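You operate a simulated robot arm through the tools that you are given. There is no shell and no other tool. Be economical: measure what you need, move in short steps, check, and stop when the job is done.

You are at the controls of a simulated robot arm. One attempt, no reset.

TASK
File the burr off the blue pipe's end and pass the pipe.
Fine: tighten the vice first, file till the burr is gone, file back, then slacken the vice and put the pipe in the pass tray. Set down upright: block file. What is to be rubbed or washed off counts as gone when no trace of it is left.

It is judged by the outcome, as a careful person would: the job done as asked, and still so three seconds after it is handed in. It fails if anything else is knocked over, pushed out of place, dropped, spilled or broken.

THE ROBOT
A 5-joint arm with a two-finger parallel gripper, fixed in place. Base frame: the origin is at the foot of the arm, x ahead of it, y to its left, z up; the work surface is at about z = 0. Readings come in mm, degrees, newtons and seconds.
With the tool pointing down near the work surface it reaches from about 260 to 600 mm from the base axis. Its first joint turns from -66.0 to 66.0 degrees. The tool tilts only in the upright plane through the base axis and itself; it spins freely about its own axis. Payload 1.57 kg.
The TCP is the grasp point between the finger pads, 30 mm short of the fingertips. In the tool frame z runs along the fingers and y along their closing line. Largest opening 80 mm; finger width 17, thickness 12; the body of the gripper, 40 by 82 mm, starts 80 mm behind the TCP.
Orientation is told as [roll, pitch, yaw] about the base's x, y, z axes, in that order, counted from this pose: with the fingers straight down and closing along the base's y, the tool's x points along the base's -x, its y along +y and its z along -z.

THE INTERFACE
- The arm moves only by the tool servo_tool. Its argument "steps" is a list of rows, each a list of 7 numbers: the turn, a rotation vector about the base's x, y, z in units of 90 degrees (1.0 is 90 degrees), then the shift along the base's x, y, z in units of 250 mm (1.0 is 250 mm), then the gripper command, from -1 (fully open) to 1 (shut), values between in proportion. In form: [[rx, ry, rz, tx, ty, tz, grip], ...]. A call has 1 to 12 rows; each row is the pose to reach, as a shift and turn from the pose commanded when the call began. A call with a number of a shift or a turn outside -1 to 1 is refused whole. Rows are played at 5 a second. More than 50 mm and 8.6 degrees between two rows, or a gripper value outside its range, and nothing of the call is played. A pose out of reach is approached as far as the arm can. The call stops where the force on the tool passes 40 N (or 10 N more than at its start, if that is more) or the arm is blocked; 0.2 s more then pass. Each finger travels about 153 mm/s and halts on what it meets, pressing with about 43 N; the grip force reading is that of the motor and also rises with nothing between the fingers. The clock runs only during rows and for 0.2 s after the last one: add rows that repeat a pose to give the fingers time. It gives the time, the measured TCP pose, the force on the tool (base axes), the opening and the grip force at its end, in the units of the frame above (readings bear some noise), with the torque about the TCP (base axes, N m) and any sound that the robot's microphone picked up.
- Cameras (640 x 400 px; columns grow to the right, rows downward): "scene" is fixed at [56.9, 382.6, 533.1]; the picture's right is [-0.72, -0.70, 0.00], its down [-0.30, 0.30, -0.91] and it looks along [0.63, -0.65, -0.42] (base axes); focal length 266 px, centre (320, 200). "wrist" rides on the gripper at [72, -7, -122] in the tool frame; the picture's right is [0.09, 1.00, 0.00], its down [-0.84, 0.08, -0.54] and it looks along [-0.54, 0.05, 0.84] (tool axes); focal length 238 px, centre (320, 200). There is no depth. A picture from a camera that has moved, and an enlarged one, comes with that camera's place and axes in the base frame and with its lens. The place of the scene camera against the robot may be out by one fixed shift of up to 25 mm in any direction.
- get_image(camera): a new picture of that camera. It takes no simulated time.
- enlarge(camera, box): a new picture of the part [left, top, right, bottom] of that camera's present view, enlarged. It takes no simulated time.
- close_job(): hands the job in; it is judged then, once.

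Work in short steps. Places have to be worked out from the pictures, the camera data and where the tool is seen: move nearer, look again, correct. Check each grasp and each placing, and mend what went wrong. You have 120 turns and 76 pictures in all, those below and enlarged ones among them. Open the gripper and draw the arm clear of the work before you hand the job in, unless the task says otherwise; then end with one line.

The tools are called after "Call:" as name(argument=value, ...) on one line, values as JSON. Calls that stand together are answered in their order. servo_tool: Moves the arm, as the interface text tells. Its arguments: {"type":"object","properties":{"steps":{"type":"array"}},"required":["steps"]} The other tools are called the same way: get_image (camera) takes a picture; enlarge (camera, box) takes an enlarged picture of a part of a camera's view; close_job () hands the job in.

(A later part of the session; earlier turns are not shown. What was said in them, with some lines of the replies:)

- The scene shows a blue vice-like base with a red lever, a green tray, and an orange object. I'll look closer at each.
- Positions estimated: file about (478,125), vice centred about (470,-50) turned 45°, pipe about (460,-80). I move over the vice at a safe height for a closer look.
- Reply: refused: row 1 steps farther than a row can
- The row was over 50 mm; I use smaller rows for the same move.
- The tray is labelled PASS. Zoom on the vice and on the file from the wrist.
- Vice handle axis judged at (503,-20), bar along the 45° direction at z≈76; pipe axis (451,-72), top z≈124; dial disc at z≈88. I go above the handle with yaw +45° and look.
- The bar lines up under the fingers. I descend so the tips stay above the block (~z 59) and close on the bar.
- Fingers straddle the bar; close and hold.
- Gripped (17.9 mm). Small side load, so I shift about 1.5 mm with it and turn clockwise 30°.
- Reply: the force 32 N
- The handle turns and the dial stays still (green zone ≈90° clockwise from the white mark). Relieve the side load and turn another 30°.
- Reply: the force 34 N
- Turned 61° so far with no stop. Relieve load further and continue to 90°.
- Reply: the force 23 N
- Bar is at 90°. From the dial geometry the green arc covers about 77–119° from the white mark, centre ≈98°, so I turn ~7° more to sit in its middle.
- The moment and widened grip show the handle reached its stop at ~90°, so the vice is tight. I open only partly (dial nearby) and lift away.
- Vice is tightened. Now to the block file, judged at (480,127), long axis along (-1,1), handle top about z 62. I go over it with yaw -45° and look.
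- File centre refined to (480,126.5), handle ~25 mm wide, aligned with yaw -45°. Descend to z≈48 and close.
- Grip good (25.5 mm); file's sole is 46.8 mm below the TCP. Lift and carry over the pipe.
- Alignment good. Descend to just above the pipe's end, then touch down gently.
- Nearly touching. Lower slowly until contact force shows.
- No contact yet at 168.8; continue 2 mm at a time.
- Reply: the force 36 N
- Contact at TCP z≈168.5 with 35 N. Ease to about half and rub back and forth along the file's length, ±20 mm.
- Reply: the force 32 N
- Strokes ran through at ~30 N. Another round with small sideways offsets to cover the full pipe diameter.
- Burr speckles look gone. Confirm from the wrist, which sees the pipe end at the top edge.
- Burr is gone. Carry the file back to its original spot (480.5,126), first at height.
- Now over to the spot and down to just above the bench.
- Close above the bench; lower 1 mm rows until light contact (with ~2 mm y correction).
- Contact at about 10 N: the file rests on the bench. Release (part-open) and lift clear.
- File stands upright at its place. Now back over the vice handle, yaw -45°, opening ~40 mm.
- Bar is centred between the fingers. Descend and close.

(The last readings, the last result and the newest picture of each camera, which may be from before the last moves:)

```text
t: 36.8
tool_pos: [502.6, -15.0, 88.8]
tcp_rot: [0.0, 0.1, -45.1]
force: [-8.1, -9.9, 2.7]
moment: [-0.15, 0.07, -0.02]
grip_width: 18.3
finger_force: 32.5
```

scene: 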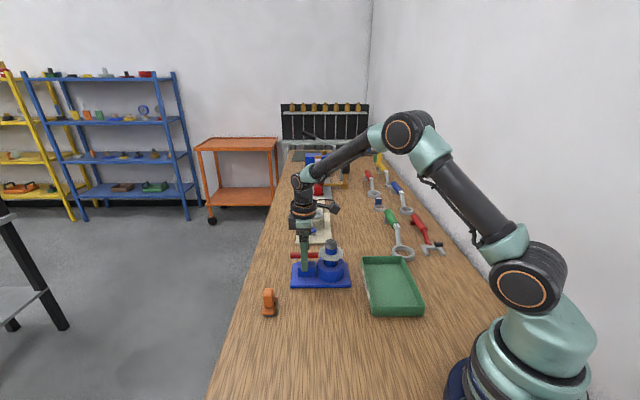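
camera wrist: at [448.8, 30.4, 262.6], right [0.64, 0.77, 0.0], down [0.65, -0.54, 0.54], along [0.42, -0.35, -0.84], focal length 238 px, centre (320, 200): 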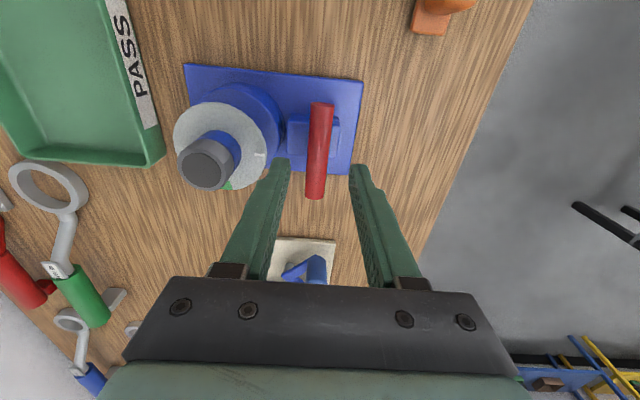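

Gripped. Ease the load and turn anticlockwise 30°.

Call:
servo_tool(steps=[[0, 0, 0, -0.003, -0.004, 0, 1], [0, 0, 0.085, -0.003, -0.004, 0, 1], [0, 0, 0.17, -0.003, -0.004, 0, 1], [0, 0, 0.255, -0.003, -0.004, 0, 1], [0, 0, 0.34, -0.003, -0.004, 0, 1], [0, 0, 0.34, -0.003, -0.004, 0, 1]])

```text
t: 38.2
tool_pos: [504.0, -17.5, 89.1]
tcp_rot: [0.0, 0.1, -14.3]
force: [-4.9, -8.4, -11.2]
moment: [-0.03, 0.31, -0.01]
grip_width: 18.3
finger_force: 32.6
```

Call:
servo_tool(steps=[[0, 0, 0, -0.002, -0.004, -0.002, 1], [0, 0, 0.085, -0.002, -0.004, -0.002, 1], [0, 0, 0.17, -0.002, -0.004, -0.002, 1], [0, 0, 0.255, -0.002, -0.004, -0.002, 1], [0, 0, 0.34, -0.002, -0.004, -0.002, 1], [0, 0, 0.34, -0.002, -0.004, -0.002, 1]])

```text
t: 39.6
tool_pos: [502.5, -19.0, 88.9]
tcp_rot: [0.1, 0.2, 16.2]
force: [-18.8, -17.0, 3.5]
moment: [-0.55, 0.18, -0.02]
grip_width: 18.3
finger_force: 33.0
```

Continue to the starting angle.

Call:
servo_tool(steps=[[0, 0, 0, -0.005, -0.005, 0, 1], [0, 0, 0.08, -0.005, -0.005, 0, 1], [0, 0, 0.16, -0.005, -0.005, 0, 1], [0, 0, 0.24, -0.005, -0.005, 0, 1], [0, 0, 0.32, -0.005, -0.005, 0, 1], [0, 0, 0.32, -0.005, -0.005, 0, 1]])

Call:
enlarge(camera="scene", box=[280, 220, 360, 295])

```text
t: 41.0
tool_pos: [503.9, -20.3, 88.6]
tcp_rot: [-0.1, -0.1, 45.0]
force: [-2.3, -23.4, -5.8]
moment: [-0.48, 0.18, -0.05]
grip_width: 18.3
finger_force: 32.9
```

```text
5.33 times, centred on (320, 258) of scene
camera zoom: at [56.9, 382.7, 533.1], right [-0.72, -0.7, 0.0], down [-0.3, 0.3, -0.91], along [0.63, -0.65, -0.42], focal length 1419 px, centre (320, -107)
```

zoom: 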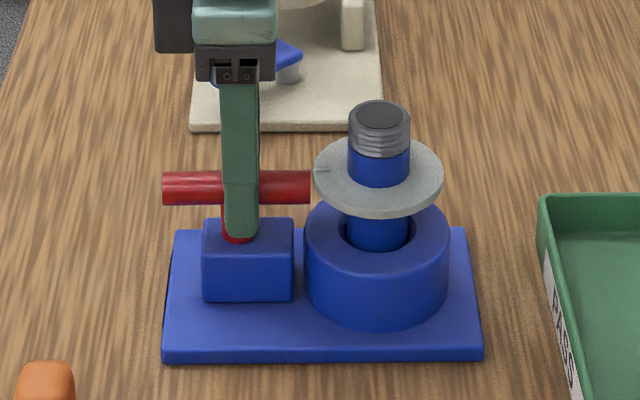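

Handle is back at the slack position. Release and rise.

Call:
servo_tool(steps=[[0, 0, 0, 0, -0.004, 0, 1], [0, 0, 0, 0, -0.004, 0, 0], [0, 0, 0, 0, -0.004, 0, 0], [0, 0, 0, 0, -0.004, 0.1, 0], [0, 0, 0, 0, -0.004, 0.28, 0], [0, 0, 0, 0, -0.004, 0.45, 0], [0, 0, 0, -0.07, -0.07, 0.55, -0.6], [0, 0, 0, -0.14, -0.14, 0.6, -0.6], [0, 0, 0, -0.21, -0.21, 0.6, -0.6], [0, 0, 0, -0.21, -0.21, 0.6, -0.6]])

Call:
get_image(camera="wrist")

Call:
enlarge(camera="scene", box=[270, 180, 430, 320])

```text
t: 43.2
tool_pos: [450.4, -71.4, 237.8]
tcp_rot: [0.1, 0.0, 45.0]
force: [-0.3, -0.4, -0.2]
moment: [0.0, 0.0, 0.0]
grip_width: 64.2
finger_force: 0.0
```

```text
33 pictures are left
camera wrist: at [403.4, -127.4, 360.9], right [-0.77, 0.64, 0.0], down [0.54, 0.65, 0.54], along [0.35, 0.42, -0.84], focal length 238 px, centre (320, 200)
```

wrist: 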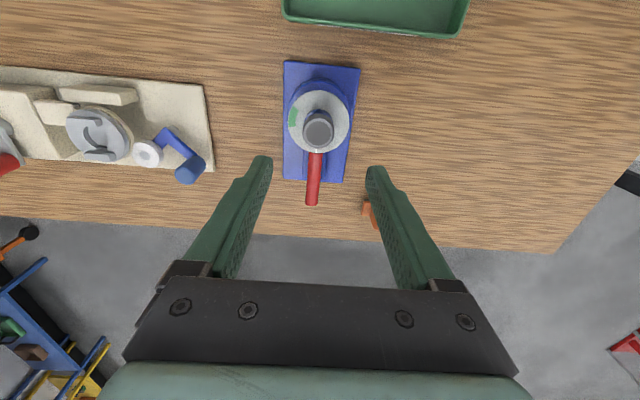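

```text
2.86 times, centred on (350, 250) of scene
camera zoom: at [56.9, 382.6, 533.1], right [-0.72, -0.7, 0.0], down [-0.3, 0.3, -0.91], along [0.63, -0.65, -0.42], focal length 760 px, centre (234, 57)
```

zoom: 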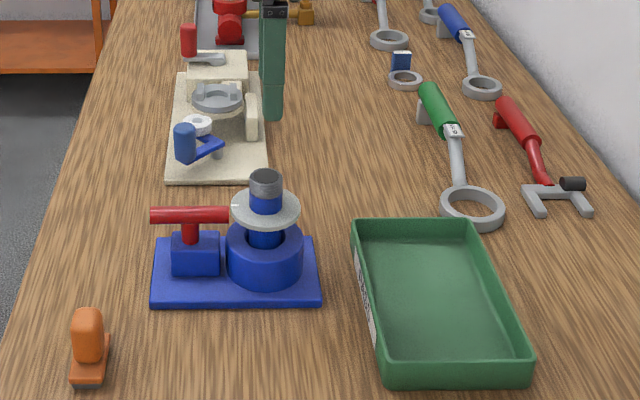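

Pipe axis at (452,-72). I descend over it, fingertips stopping at z≈92 above the dial, and close.

Call:
servo_tool(steps=[[0, 0, 0, 0.004, -0.004, -0.15, -0.6], [0, 0, 0, 0.004, -0.004, -0.3, -0.6], [0, 0, 0, 0.004, -0.004, -0.4, -0.6], [0, 0, 0, 0.004, -0.004, -0.44, -0.6], [0, 0, 0, 0.004, -0.004, -0.463, -0.6], [0, 0, 0, 0.004, -0.004, -0.463, -0.6]])

Call:
enlarge(camera="scene", box=[290, 200, 370, 280])

Call:
get_image(camera="wrist")

```text
t: 44.6
tool_pos: [451.8, -71.7, 123.5]
tcp_rot: [-0.1, 0.1, 45.0]
force: [0.0, -0.8, -0.2]
moment: [0.01, -0.02, 0.02]
grip_width: 64.1
finger_force: 0.1
```

```text
5.00 times, centred on (330, 240) of scene
camera zoom: at [56.9, 382.6, 533.1], right [-0.72, -0.7, 0.0], down [-0.3, 0.3, -0.91], along [0.63, -0.65, -0.42], focal length 1330 px, centre (270, 0)
```

zoom: 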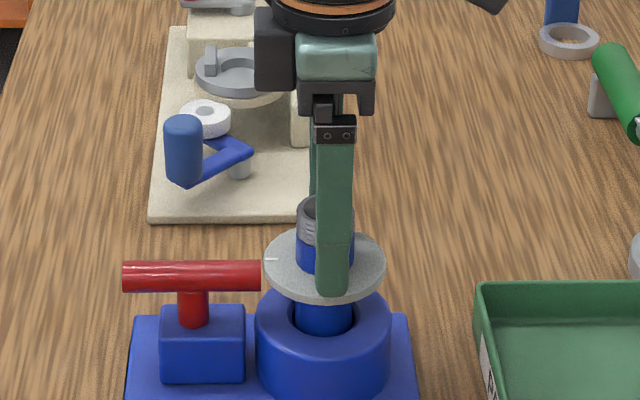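

```text
30 pictures are left
camera wrist: at [404.7, -128.3, 246.4], right [-0.77, 0.64, 0.0], down [0.54, 0.65, 0.54], along [0.35, 0.42, -0.84], focal length 238 px, centre (320, 200)
```

wrist: 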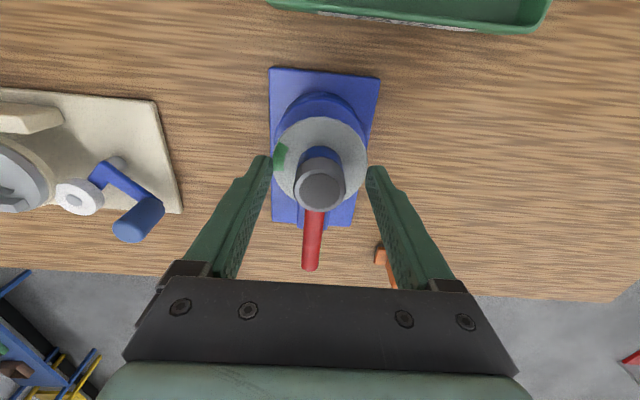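

Fingers straddle the pipe above the dial. Close.

Call:
servo_tool(steps=[[0, 0, 0, 0, 0, 0, 0.1], [0, 0, 0, 0, 0, 0, 0.6], [0, 0, 0, 0, 0, 0, 1], [0, 0, 0, 0, 0, 0, 1], [0, 0, 0, 0, 0, 0, 1]])

Call:
enlarge(camera="wrist", box=[240, 100, 400, 240])

```text
t: 45.8
tool_pos: [451.5, -72.1, 123.5]
tcp_rot: [0.0, 0.0, 45.0]
force: [0.6, -0.2, -0.1]
moment: [-0.06, -0.07, -0.02]
grip_width: 32.4
finger_force: 40.8
```

```text
2.86 times, centred on (320, 170) of wrist
camera zoom: at [404.7, -128.4, 246.5], right [-0.77, 0.64, 0.0], down [0.54, 0.65, 0.54], along [0.35, 0.42, -0.84], focal length 681 px, centre (320, 286)
```

zoom: 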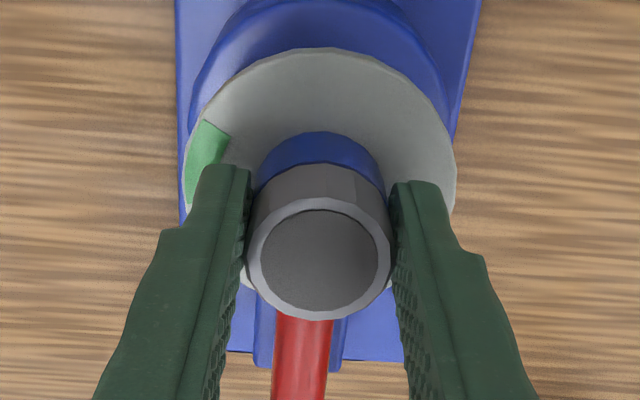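

Firm grip at 32.4 mm. Lift straight up and check what comes along.

Call:
servo_tool(steps=[[0, 0, 0, 0, 0, 0.03, 1], [0, 0, 0, 0, 0, 0.08, 1], [0, 0, 0, 0, 0, 0.16, 1], [0, 0, 0, 0, 0, 0.16, 1]])

Call:
enlarge(camera="scene", box=[270, 200, 380, 295])

```text
t: 46.8
tool_pos: [451.7, -71.6, 163.3]
tcp_rot: [0.0, 0.0, 45.0]
force: [-0.2, -0.8, 0.1]
moment: [0.0, 0.0, -0.03]
grip_width: 0.0
finger_force: 21.7
```

```text
4.21 times, centred on (325, 248) of scene
camera zoom: at [56.9, 382.6, 533.1], right [-0.72, -0.7, 0.0], down [-0.3, 0.3, -0.91], along [0.63, -0.65, -0.42], focal length 1120 px, centre (299, 0)
```

zoom: 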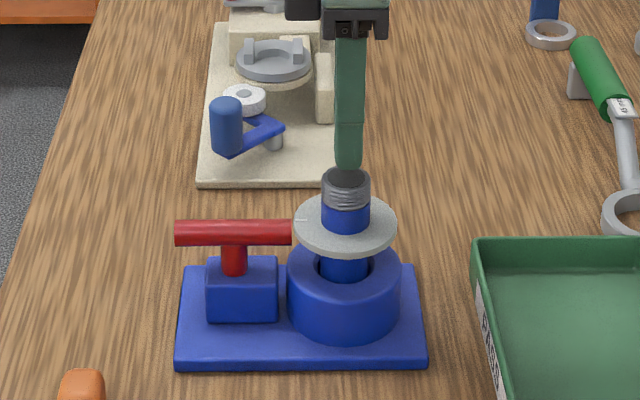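

The fingers slipped off and the pipe stayed in the vice (unmoved). I regrip slightly lower and pull a few mm while reading force to see if it's still clamped.

Call:
servo_tool(steps=[[0, 0, 0, 0, 0, 0, -0.6], [0, 0, 0, 0, 0, 0, -0.6], [0, 0, 0, 0, 0, -0.1, -0.6], [0, 0, 0, 0, 0, -0.176, -0.6], [0, 0, 0, 0, 0, -0.176, -0.6], [0, 0, 0, 0, 0, -0.176, 1], [0, 0, 0, 0, 0, -0.176, 1], [0, 0, 0, 0, 0, -0.176, 1], [0, 0, 0, 0, 0, -0.176, 1]])

Call:
servo_tool(steps=[[0, 0, 0, 0, 0, 0.008, 1], [0, 0, 0, 0, 0, 0.012, 1]])

```text
t: 48.8
tool_pos: [450.5, -71.7, 118.4]
tcp_rot: [0.0, 0.0, 45.1]
force: [0.2, 1.7, 0.0]
moment: [0.04, 0.01, -0.01]
grip_width: 32.5
finger_force: 41.0
```

```text
t: 49.4
tool_pos: [450.9, -71.2, 122.9]
tcp_rot: [0.0, -0.1, 45.1]
force: [-1.2, 0.1, -3.6]
moment: [0.05, 0.01, 0.01]
grip_width: 32.0
finger_force: 41.4
```

Only 3.6 N of pull: the pipe may be lifting freely. Raise a few mm more slowly and look.

Call:
servo_tool(steps=[[0, 0, 0, 0, 0, 0.01, 1], [0, 0, 0, 0, 0, 0.02, 1], [0, 0, 0, 0, 0, 0.03, 1], [0, 0, 0, 0, 0, 0.03, 1]])

Call:
enlarge(camera="scene", box=[290, 210, 370, 280])

```text
t: 50.4
tool_pos: [450.3, -71.0, 129.5]
tcp_rot: [0.1, 0.0, 45.1]
force: [-0.3, 0.6, -3.3]
moment: [-0.04, -0.01, -0.06]
grip_width: 32.4
finger_force: 41.0
```

```text
5.71 times, centred on (330, 245) of scene
camera zoom: at [56.9, 382.6, 533.1], right [-0.72, -0.7, 0.0], down [-0.3, 0.3, -0.91], along [0.63, -0.65, -0.42], focal length 1520 px, centre (263, -57)
```

zoom: 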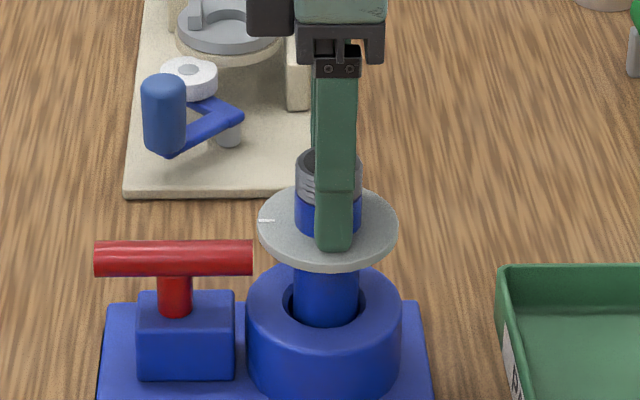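

The pipe (with its flange) is rising freely, weight ~3.4 N. Continue lifting slowly.

Call:
servo_tool(steps=[[0, 0, 0, 0, 0, 0.03, 1], [0, 0, 0, 0, 0, 0.06, 1], [0, 0, 0, 0, 0, 0.1, 1], [0, 0, 0, 0, 0, 0.14, 1], [0, 0, 0, 0, 0, 0.18, 1], [0, 0, 0, 0, 0, 0.22, 1], [0, 0, 0, 0, 0, 0.26, 1], [0, 0, 0, 0, 0, 0.3, 1], [0, 0, 0, 0, 0, 0.34, 1], [0, 0, 0, 0, 0, 0.34, 1]])

Call:
get_image(camera="scene")

```text
t: 52.6
tool_pos: [450.6, -70.6, 215.1]
tcp_rot: [-0.1, 0.0, 45.0]
force: [-0.1, 0.0, -3.3]
moment: [0.0, -0.02, 0.01]
grip_width: 32.3
finger_force: 40.7
```

```text
26 pictures are left
```

scene: 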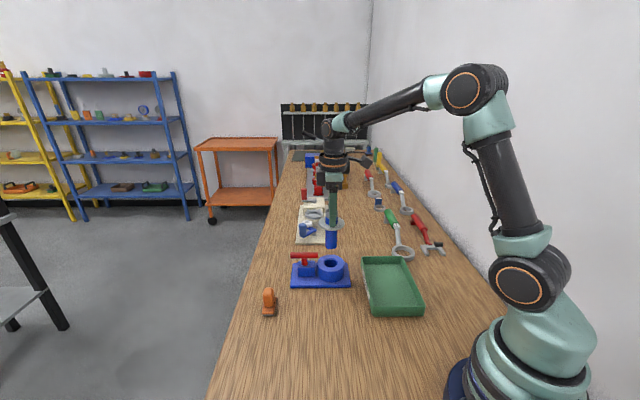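

Call:
enlarge(camera="scene", box=[280, 190, 380, 290])

Call:
get_image(camera="wrist")

```text
4.00 times, centred on (330, 240) of scene
camera zoom: at [56.9, 382.6, 533.1], right [-0.72, -0.7, 0.0], down [-0.3, 0.3, -0.91], along [0.63, -0.65, -0.42], focal length 1064 px, centre (280, 40)
```

zoom: 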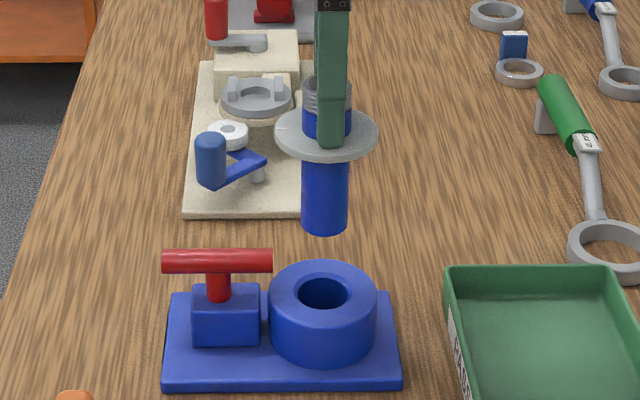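

```text
24 pictures are left
camera wrist: at [404.3, -127.4, 337.6], right [-0.77, 0.64, 0.0], down [0.54, 0.65, 0.54], along [0.35, 0.42, -0.84], focal length 238 px, centre (320, 200)
```

wrist: 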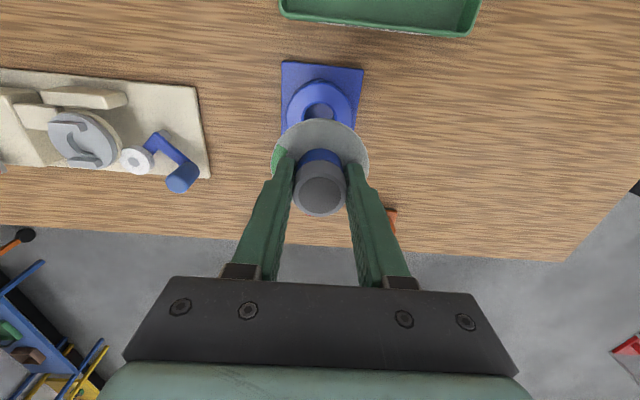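

Pipe is free of the vice, bottom ~108 mm below TCP. Tray centre judged about (303,-149). Carry it there gently at height.

Call:
servo_tool(steps=[[0, 0, 0, -0.05, -0.028, 0.02, 1], [0, 0, 0, -0.12, -0.066, 0.02, 1], [0, 0, 0, -0.2, -0.11, 0.02, 1], [0, 0, 0, -0.28, -0.154, 0.02, 1], [0, 0, 0, -0.36, -0.198, 0.02, 1], [0, 0, 0, -0.44, -0.242, 0.02, 1], [0, 0, 0, -0.52, -0.286, 0.02, 1], [0, 0, 0, -0.582, -0.316, 0.02, 1], [0, 0, 0, -0.582, -0.316, 0.02, 1]])

Call:
get_image(camera="wrist")

Call:
enlarge(camera="scene", box=[300, 180, 460, 330])

```text
t: 54.6
tool_pos: [304.1, -151.6, 219.0]
tcp_rot: [0.0, 0.0, 44.9]
force: [-0.4, 0.6, -3.3]
moment: [0.01, 0.02, -0.02]
grip_width: 32.2
finger_force: 40.8
```

```text
23 pictures are left
camera wrist: at [258.2, -208.3, 341.1], right [-0.77, 0.64, 0.0], down [0.54, 0.65, 0.54], along [0.35, 0.42, -0.84], focal length 238 px, centre (320, 200)
```

wrist: 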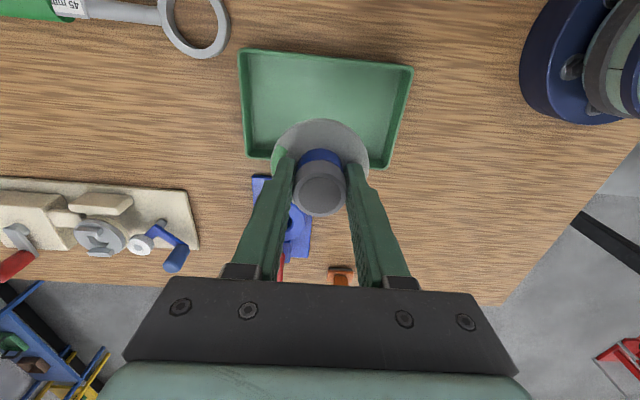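

```text
2.67 times, centred on (380, 255) of scene
camera zoom: at [56.9, 382.6, 533.1], right [-0.72, -0.7, 0.0], down [-0.3, 0.3, -0.91], along [0.63, -0.65, -0.42], focal length 710 px, centre (160, 53)
```

zoom: 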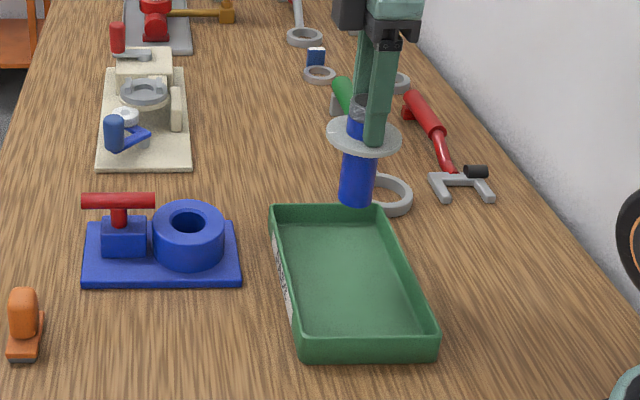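

Tray centre confirmed at (305.5,-148); I'm above it. Descend to TCP z≈128 and check.

Call:
servo_tool(steps=[[0, 0, 0, 0.004, 0.012, -0.06, 1], [0, 0, 0, 0.004, 0.012, -0.14, 1], [0, 0, 0, 0.004, 0.012, -0.22, 1], [0, 0, 0, 0.004, 0.012, -0.3, 1], [0, 0, 0, 0.004, 0.012, -0.35, 1], [0, 0, 0, 0.004, 0.012, -0.365, 1], [0, 0, 0, 0.004, 0.012, -0.365, 1]])

Call:
enlarge(camera="scene", box=[340, 210, 440, 320])

```text
t: 56.2
tool_pos: [306.2, -148.9, 127.9]
tcp_rot: [0.0, 0.0, 44.9]
force: [0.0, 0.0, -2.2]
moment: [0.0, 0.01, 0.01]
grip_width: 32.3
finger_force: 40.4
```

```text
3.64 times, centred on (390, 265) of scene
camera zoom: at [56.9, 382.6, 533.1], right [-0.72, -0.7, 0.0], down [-0.3, 0.3, -0.91], along [0.63, -0.65, -0.42], focal length 967 px, centre (66, -36)
```

zoom: 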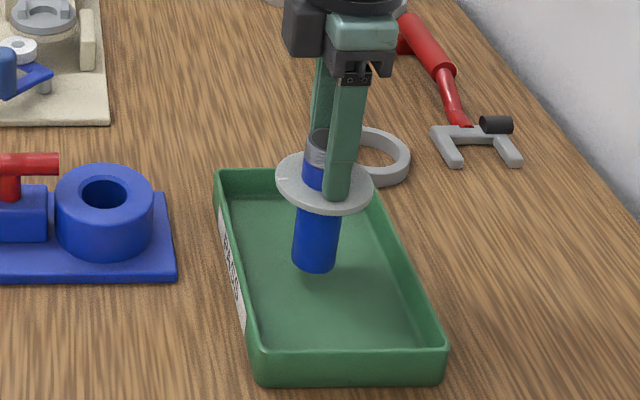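

Pipe is upright, a little above the tray floor. Lower gently.

Call:
servo_tool(steps=[[0, 0, 0, 0, 0, -0.008, 1], [0, 0, 0, 0, 0, -0.016, 1], [0, 0, 0, 0, 0, -0.024, 1], [0, 0, 0, 0, 0, -0.03, 1], [0, 0, 0, 0, 0, -0.03, 1]])

```text
t: 57.4
tool_pos: [307.2, -148.5, 120.6]
tcp_rot: [0.0, 0.0, 45.0]
force: [0.7, 0.0, -3.8]
moment: [0.01, 0.01, -0.01]
grip_width: 32.4
finger_force: 40.7
```

Call:
servo_tool(steps=[[0, 0, 0, 0, 0, -0.006, 1], [0, 0, 0, 0, 0, -0.012, 1], [0, 0, 0, 0, 0, -0.016, 1], [0, 0, 0, 0, 0, -0.016, 1]])

Call:
enlarge(camera="scene", box=[350, 230, 420, 300])

```text
t: 58.4
tool_pos: [305.9, -148.0, 117.0]
tcp_rot: [0.0, 0.1, 44.9]
force: [-0.7, 0.4, -2.1]
moment: [-0.01, 0.0, 0.0]
grip_width: 32.1
finger_force: 40.5
```

```text
5.71 times, centred on (385, 265) of scene
camera zoom: at [56.9, 382.6, 533.1], right [-0.72, -0.7, 0.0], down [-0.3, 0.3, -0.91], along [0.63, -0.65, -0.42], focal length 1520 px, centre (-51, -171)
```

zoom: 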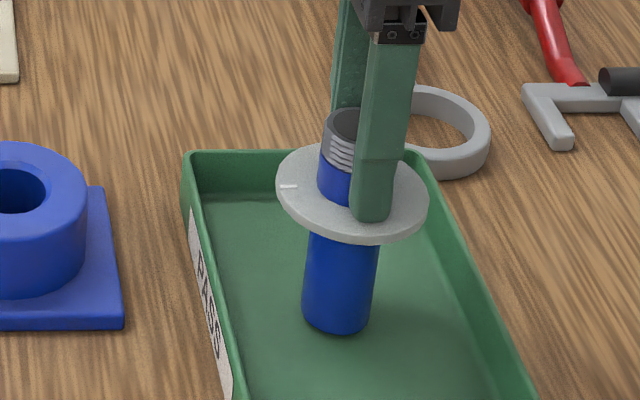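

Still no contact force; continue in small steps.

Call:
servo_tool(steps=[[0, 0, 0, 0, 0, -0.006, 1], [0, 0, 0, 0, 0, -0.012, 1], [0, 0, 0, 0, 0, -0.012, 1]])

```text
t: 59.2
tool_pos: [307.0, -148.5, 113.9]
tcp_rot: [0.0, 0.0, 45.0]
force: [0.7, 0.2, -2.7]
moment: [0.03, -0.01, 0.04]
grip_width: 32.5
finger_force: 40.9
```

Call:
servo_tool(steps=[[0, 0, 0, 0, 0, -0.006, 1], [0, 0, 0, 0, 0, -0.012, 1], [0, 0, 0, 0, 0, -0.012, 1]])

```text
t: 60.0
tool_pos: [307.0, -149.0, 111.6]
tcp_rot: [-0.1, 0.1, 44.9]
force: [-7.3, 2.3, 31.4]
moment: [0.21, 0.8, 0.03]
grip_width: 32.5
finger_force: 41.0
```

Seated with 31 N; ease up ~1.8 mm before releasing so it doesn't spring.

Call:
servo_tool(steps=[[0, 0, 0, 0, 0, 0.003, 1], [0, 0, 0, 0, 0, 0.006, 1], [0, 0, 0, 0, 0, 0.006, 1]])

```text
t: 60.8
tool_pos: [307.1, -148.7, 112.9]
tcp_rot: [0.0, -0.1, 45.0]
force: [1.5, -1.0, 1.9]
moment: [-0.12, -0.08, 0.0]
grip_width: 32.1
finger_force: 40.8
```

Load now ~2 N upward, so the pipe stands on the tray floor. Open slowly.

Call:
servo_tool(steps=[[0, 0, 0, 0, 0, 0, 0.1], [0, 0, 0, 0, 0, 0, -0.1], [0, 0, 0, 0, 0, 0, -0.4], [0, 0, 0, 0, 0, 0, -0.7], [0, 0, 0, 0, 0, 0, -0.7]])

Call:
enlarge(camera="scene", box=[350, 220, 430, 310])

Call:
get_image(camera="wrist")

```text
t: 62.0
tool_pos: [306.2, -147.8, 112.2]
tcp_rot: [0.0, 0.0, 45.0]
force: [-0.2, -1.1, 0.0]
moment: [-0.02, 0.0, 0.01]
grip_width: 68.1
finger_force: 0.1
```

```text
4.44 times, centred on (390, 265) of scene
camera zoom: at [56.9, 382.6, 533.1], right [-0.72, -0.7, 0.0], down [-0.3, 0.3, -0.91], along [0.63, -0.65, -0.42], focal length 1182 px, centre (9, -89)
```

zoom: 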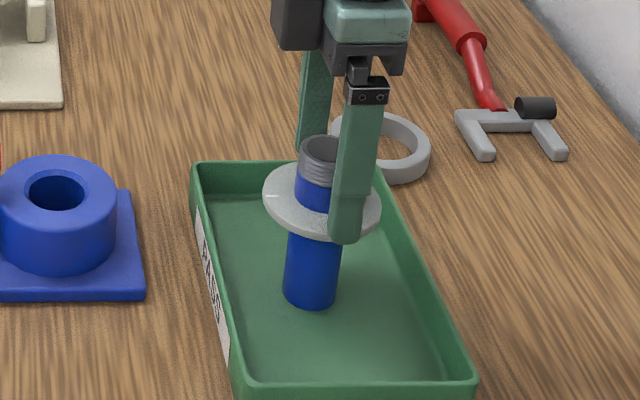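

```text
18 pictures are left
camera wrist: at [259.7, -204.7, 235.5], right [-0.77, 0.64, 0.0], down [0.54, 0.65, 0.54], along [0.35, 0.42, -0.84], focal length 238 px, centre (320, 200)
```

wrist: 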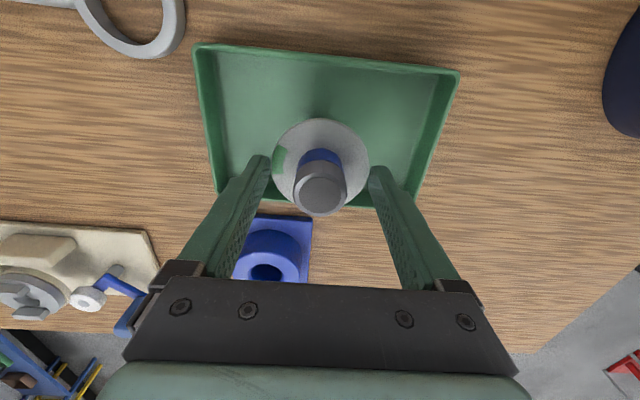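

The pipe stands free and upright. Rise straight up, then draw away.

Call:
servo_tool(steps=[[0, 0, 0, 0, 0, 0.06, -0.7], [0, 0, 0, 0, 0, 0.2, -0.7], [0, 0, 0, 0, 0, 0.38, -0.7], [0, 0, 0, 0, 0, 0.56, -0.7], [0, 0, 0, 0, 0, 0.72, -0.7], [0, 0, 0, 0.1, 0.12, 0.8, -1], [0, 0, 0, 0.2, 0.26, 0.85, -1], [0, 0, 0, 0.25, 0.42, 0.88, -1], [0, 0, 0, 0.25, 0.42, 0.88, -1], [0, 0, 0, 0.25, 0.42, 0.88, -1]])

Call:
get_image(camera="scene")

Call:
enlarge(camera="scene", box=[250, 210, 440, 330])

```text
t: 64.2
tool_pos: [369.9, -45.8, 335.0]
tcp_rot: [0.0, 0.0, 45.0]
force: [0.2, -0.4, -0.3]
moment: [-0.02, 0.0, 0.02]
grip_width: 80.0
finger_force: 0.0
```

```text
17 pictures are left
```

scene: 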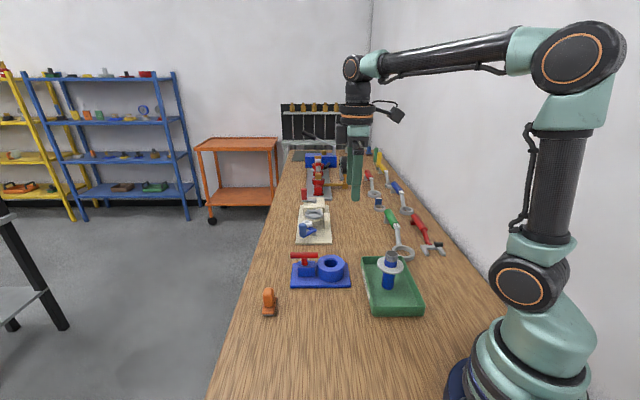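

```text
3.33 times, centred on (345, 270) of scene
camera zoom: at [56.9, 382.7, 533.1], right [-0.72, -0.7, 0.0], down [-0.3, 0.3, -0.91], along [0.63, -0.65, -0.42], focal length 887 px, centre (237, -33)
```

zoom: 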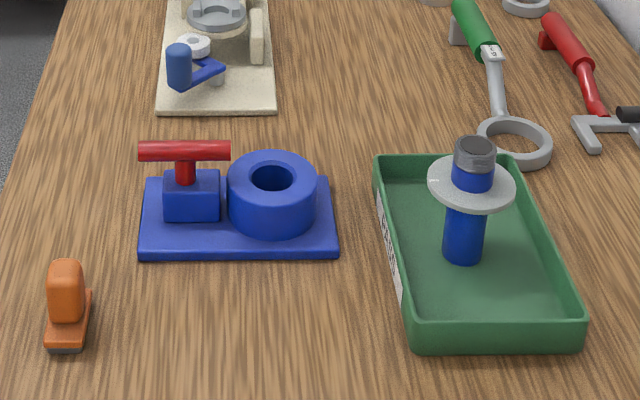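

The pictures show the pipe standing clean in the PASS tray, the file upright in its place, the vice slack, and the arm clear with the gripper open. I hand the job in.

Call:
close_job()

```text
The job is handed in.
```

I tightened the vice, filed the burr off the blue pipe until no trace was left, put the block file back upright, slackened the vice and stood the pipe in the PASS tray. On the first lift from the vice my grip slipped off the pipe, but the pipe stayed seated and the second lift held.
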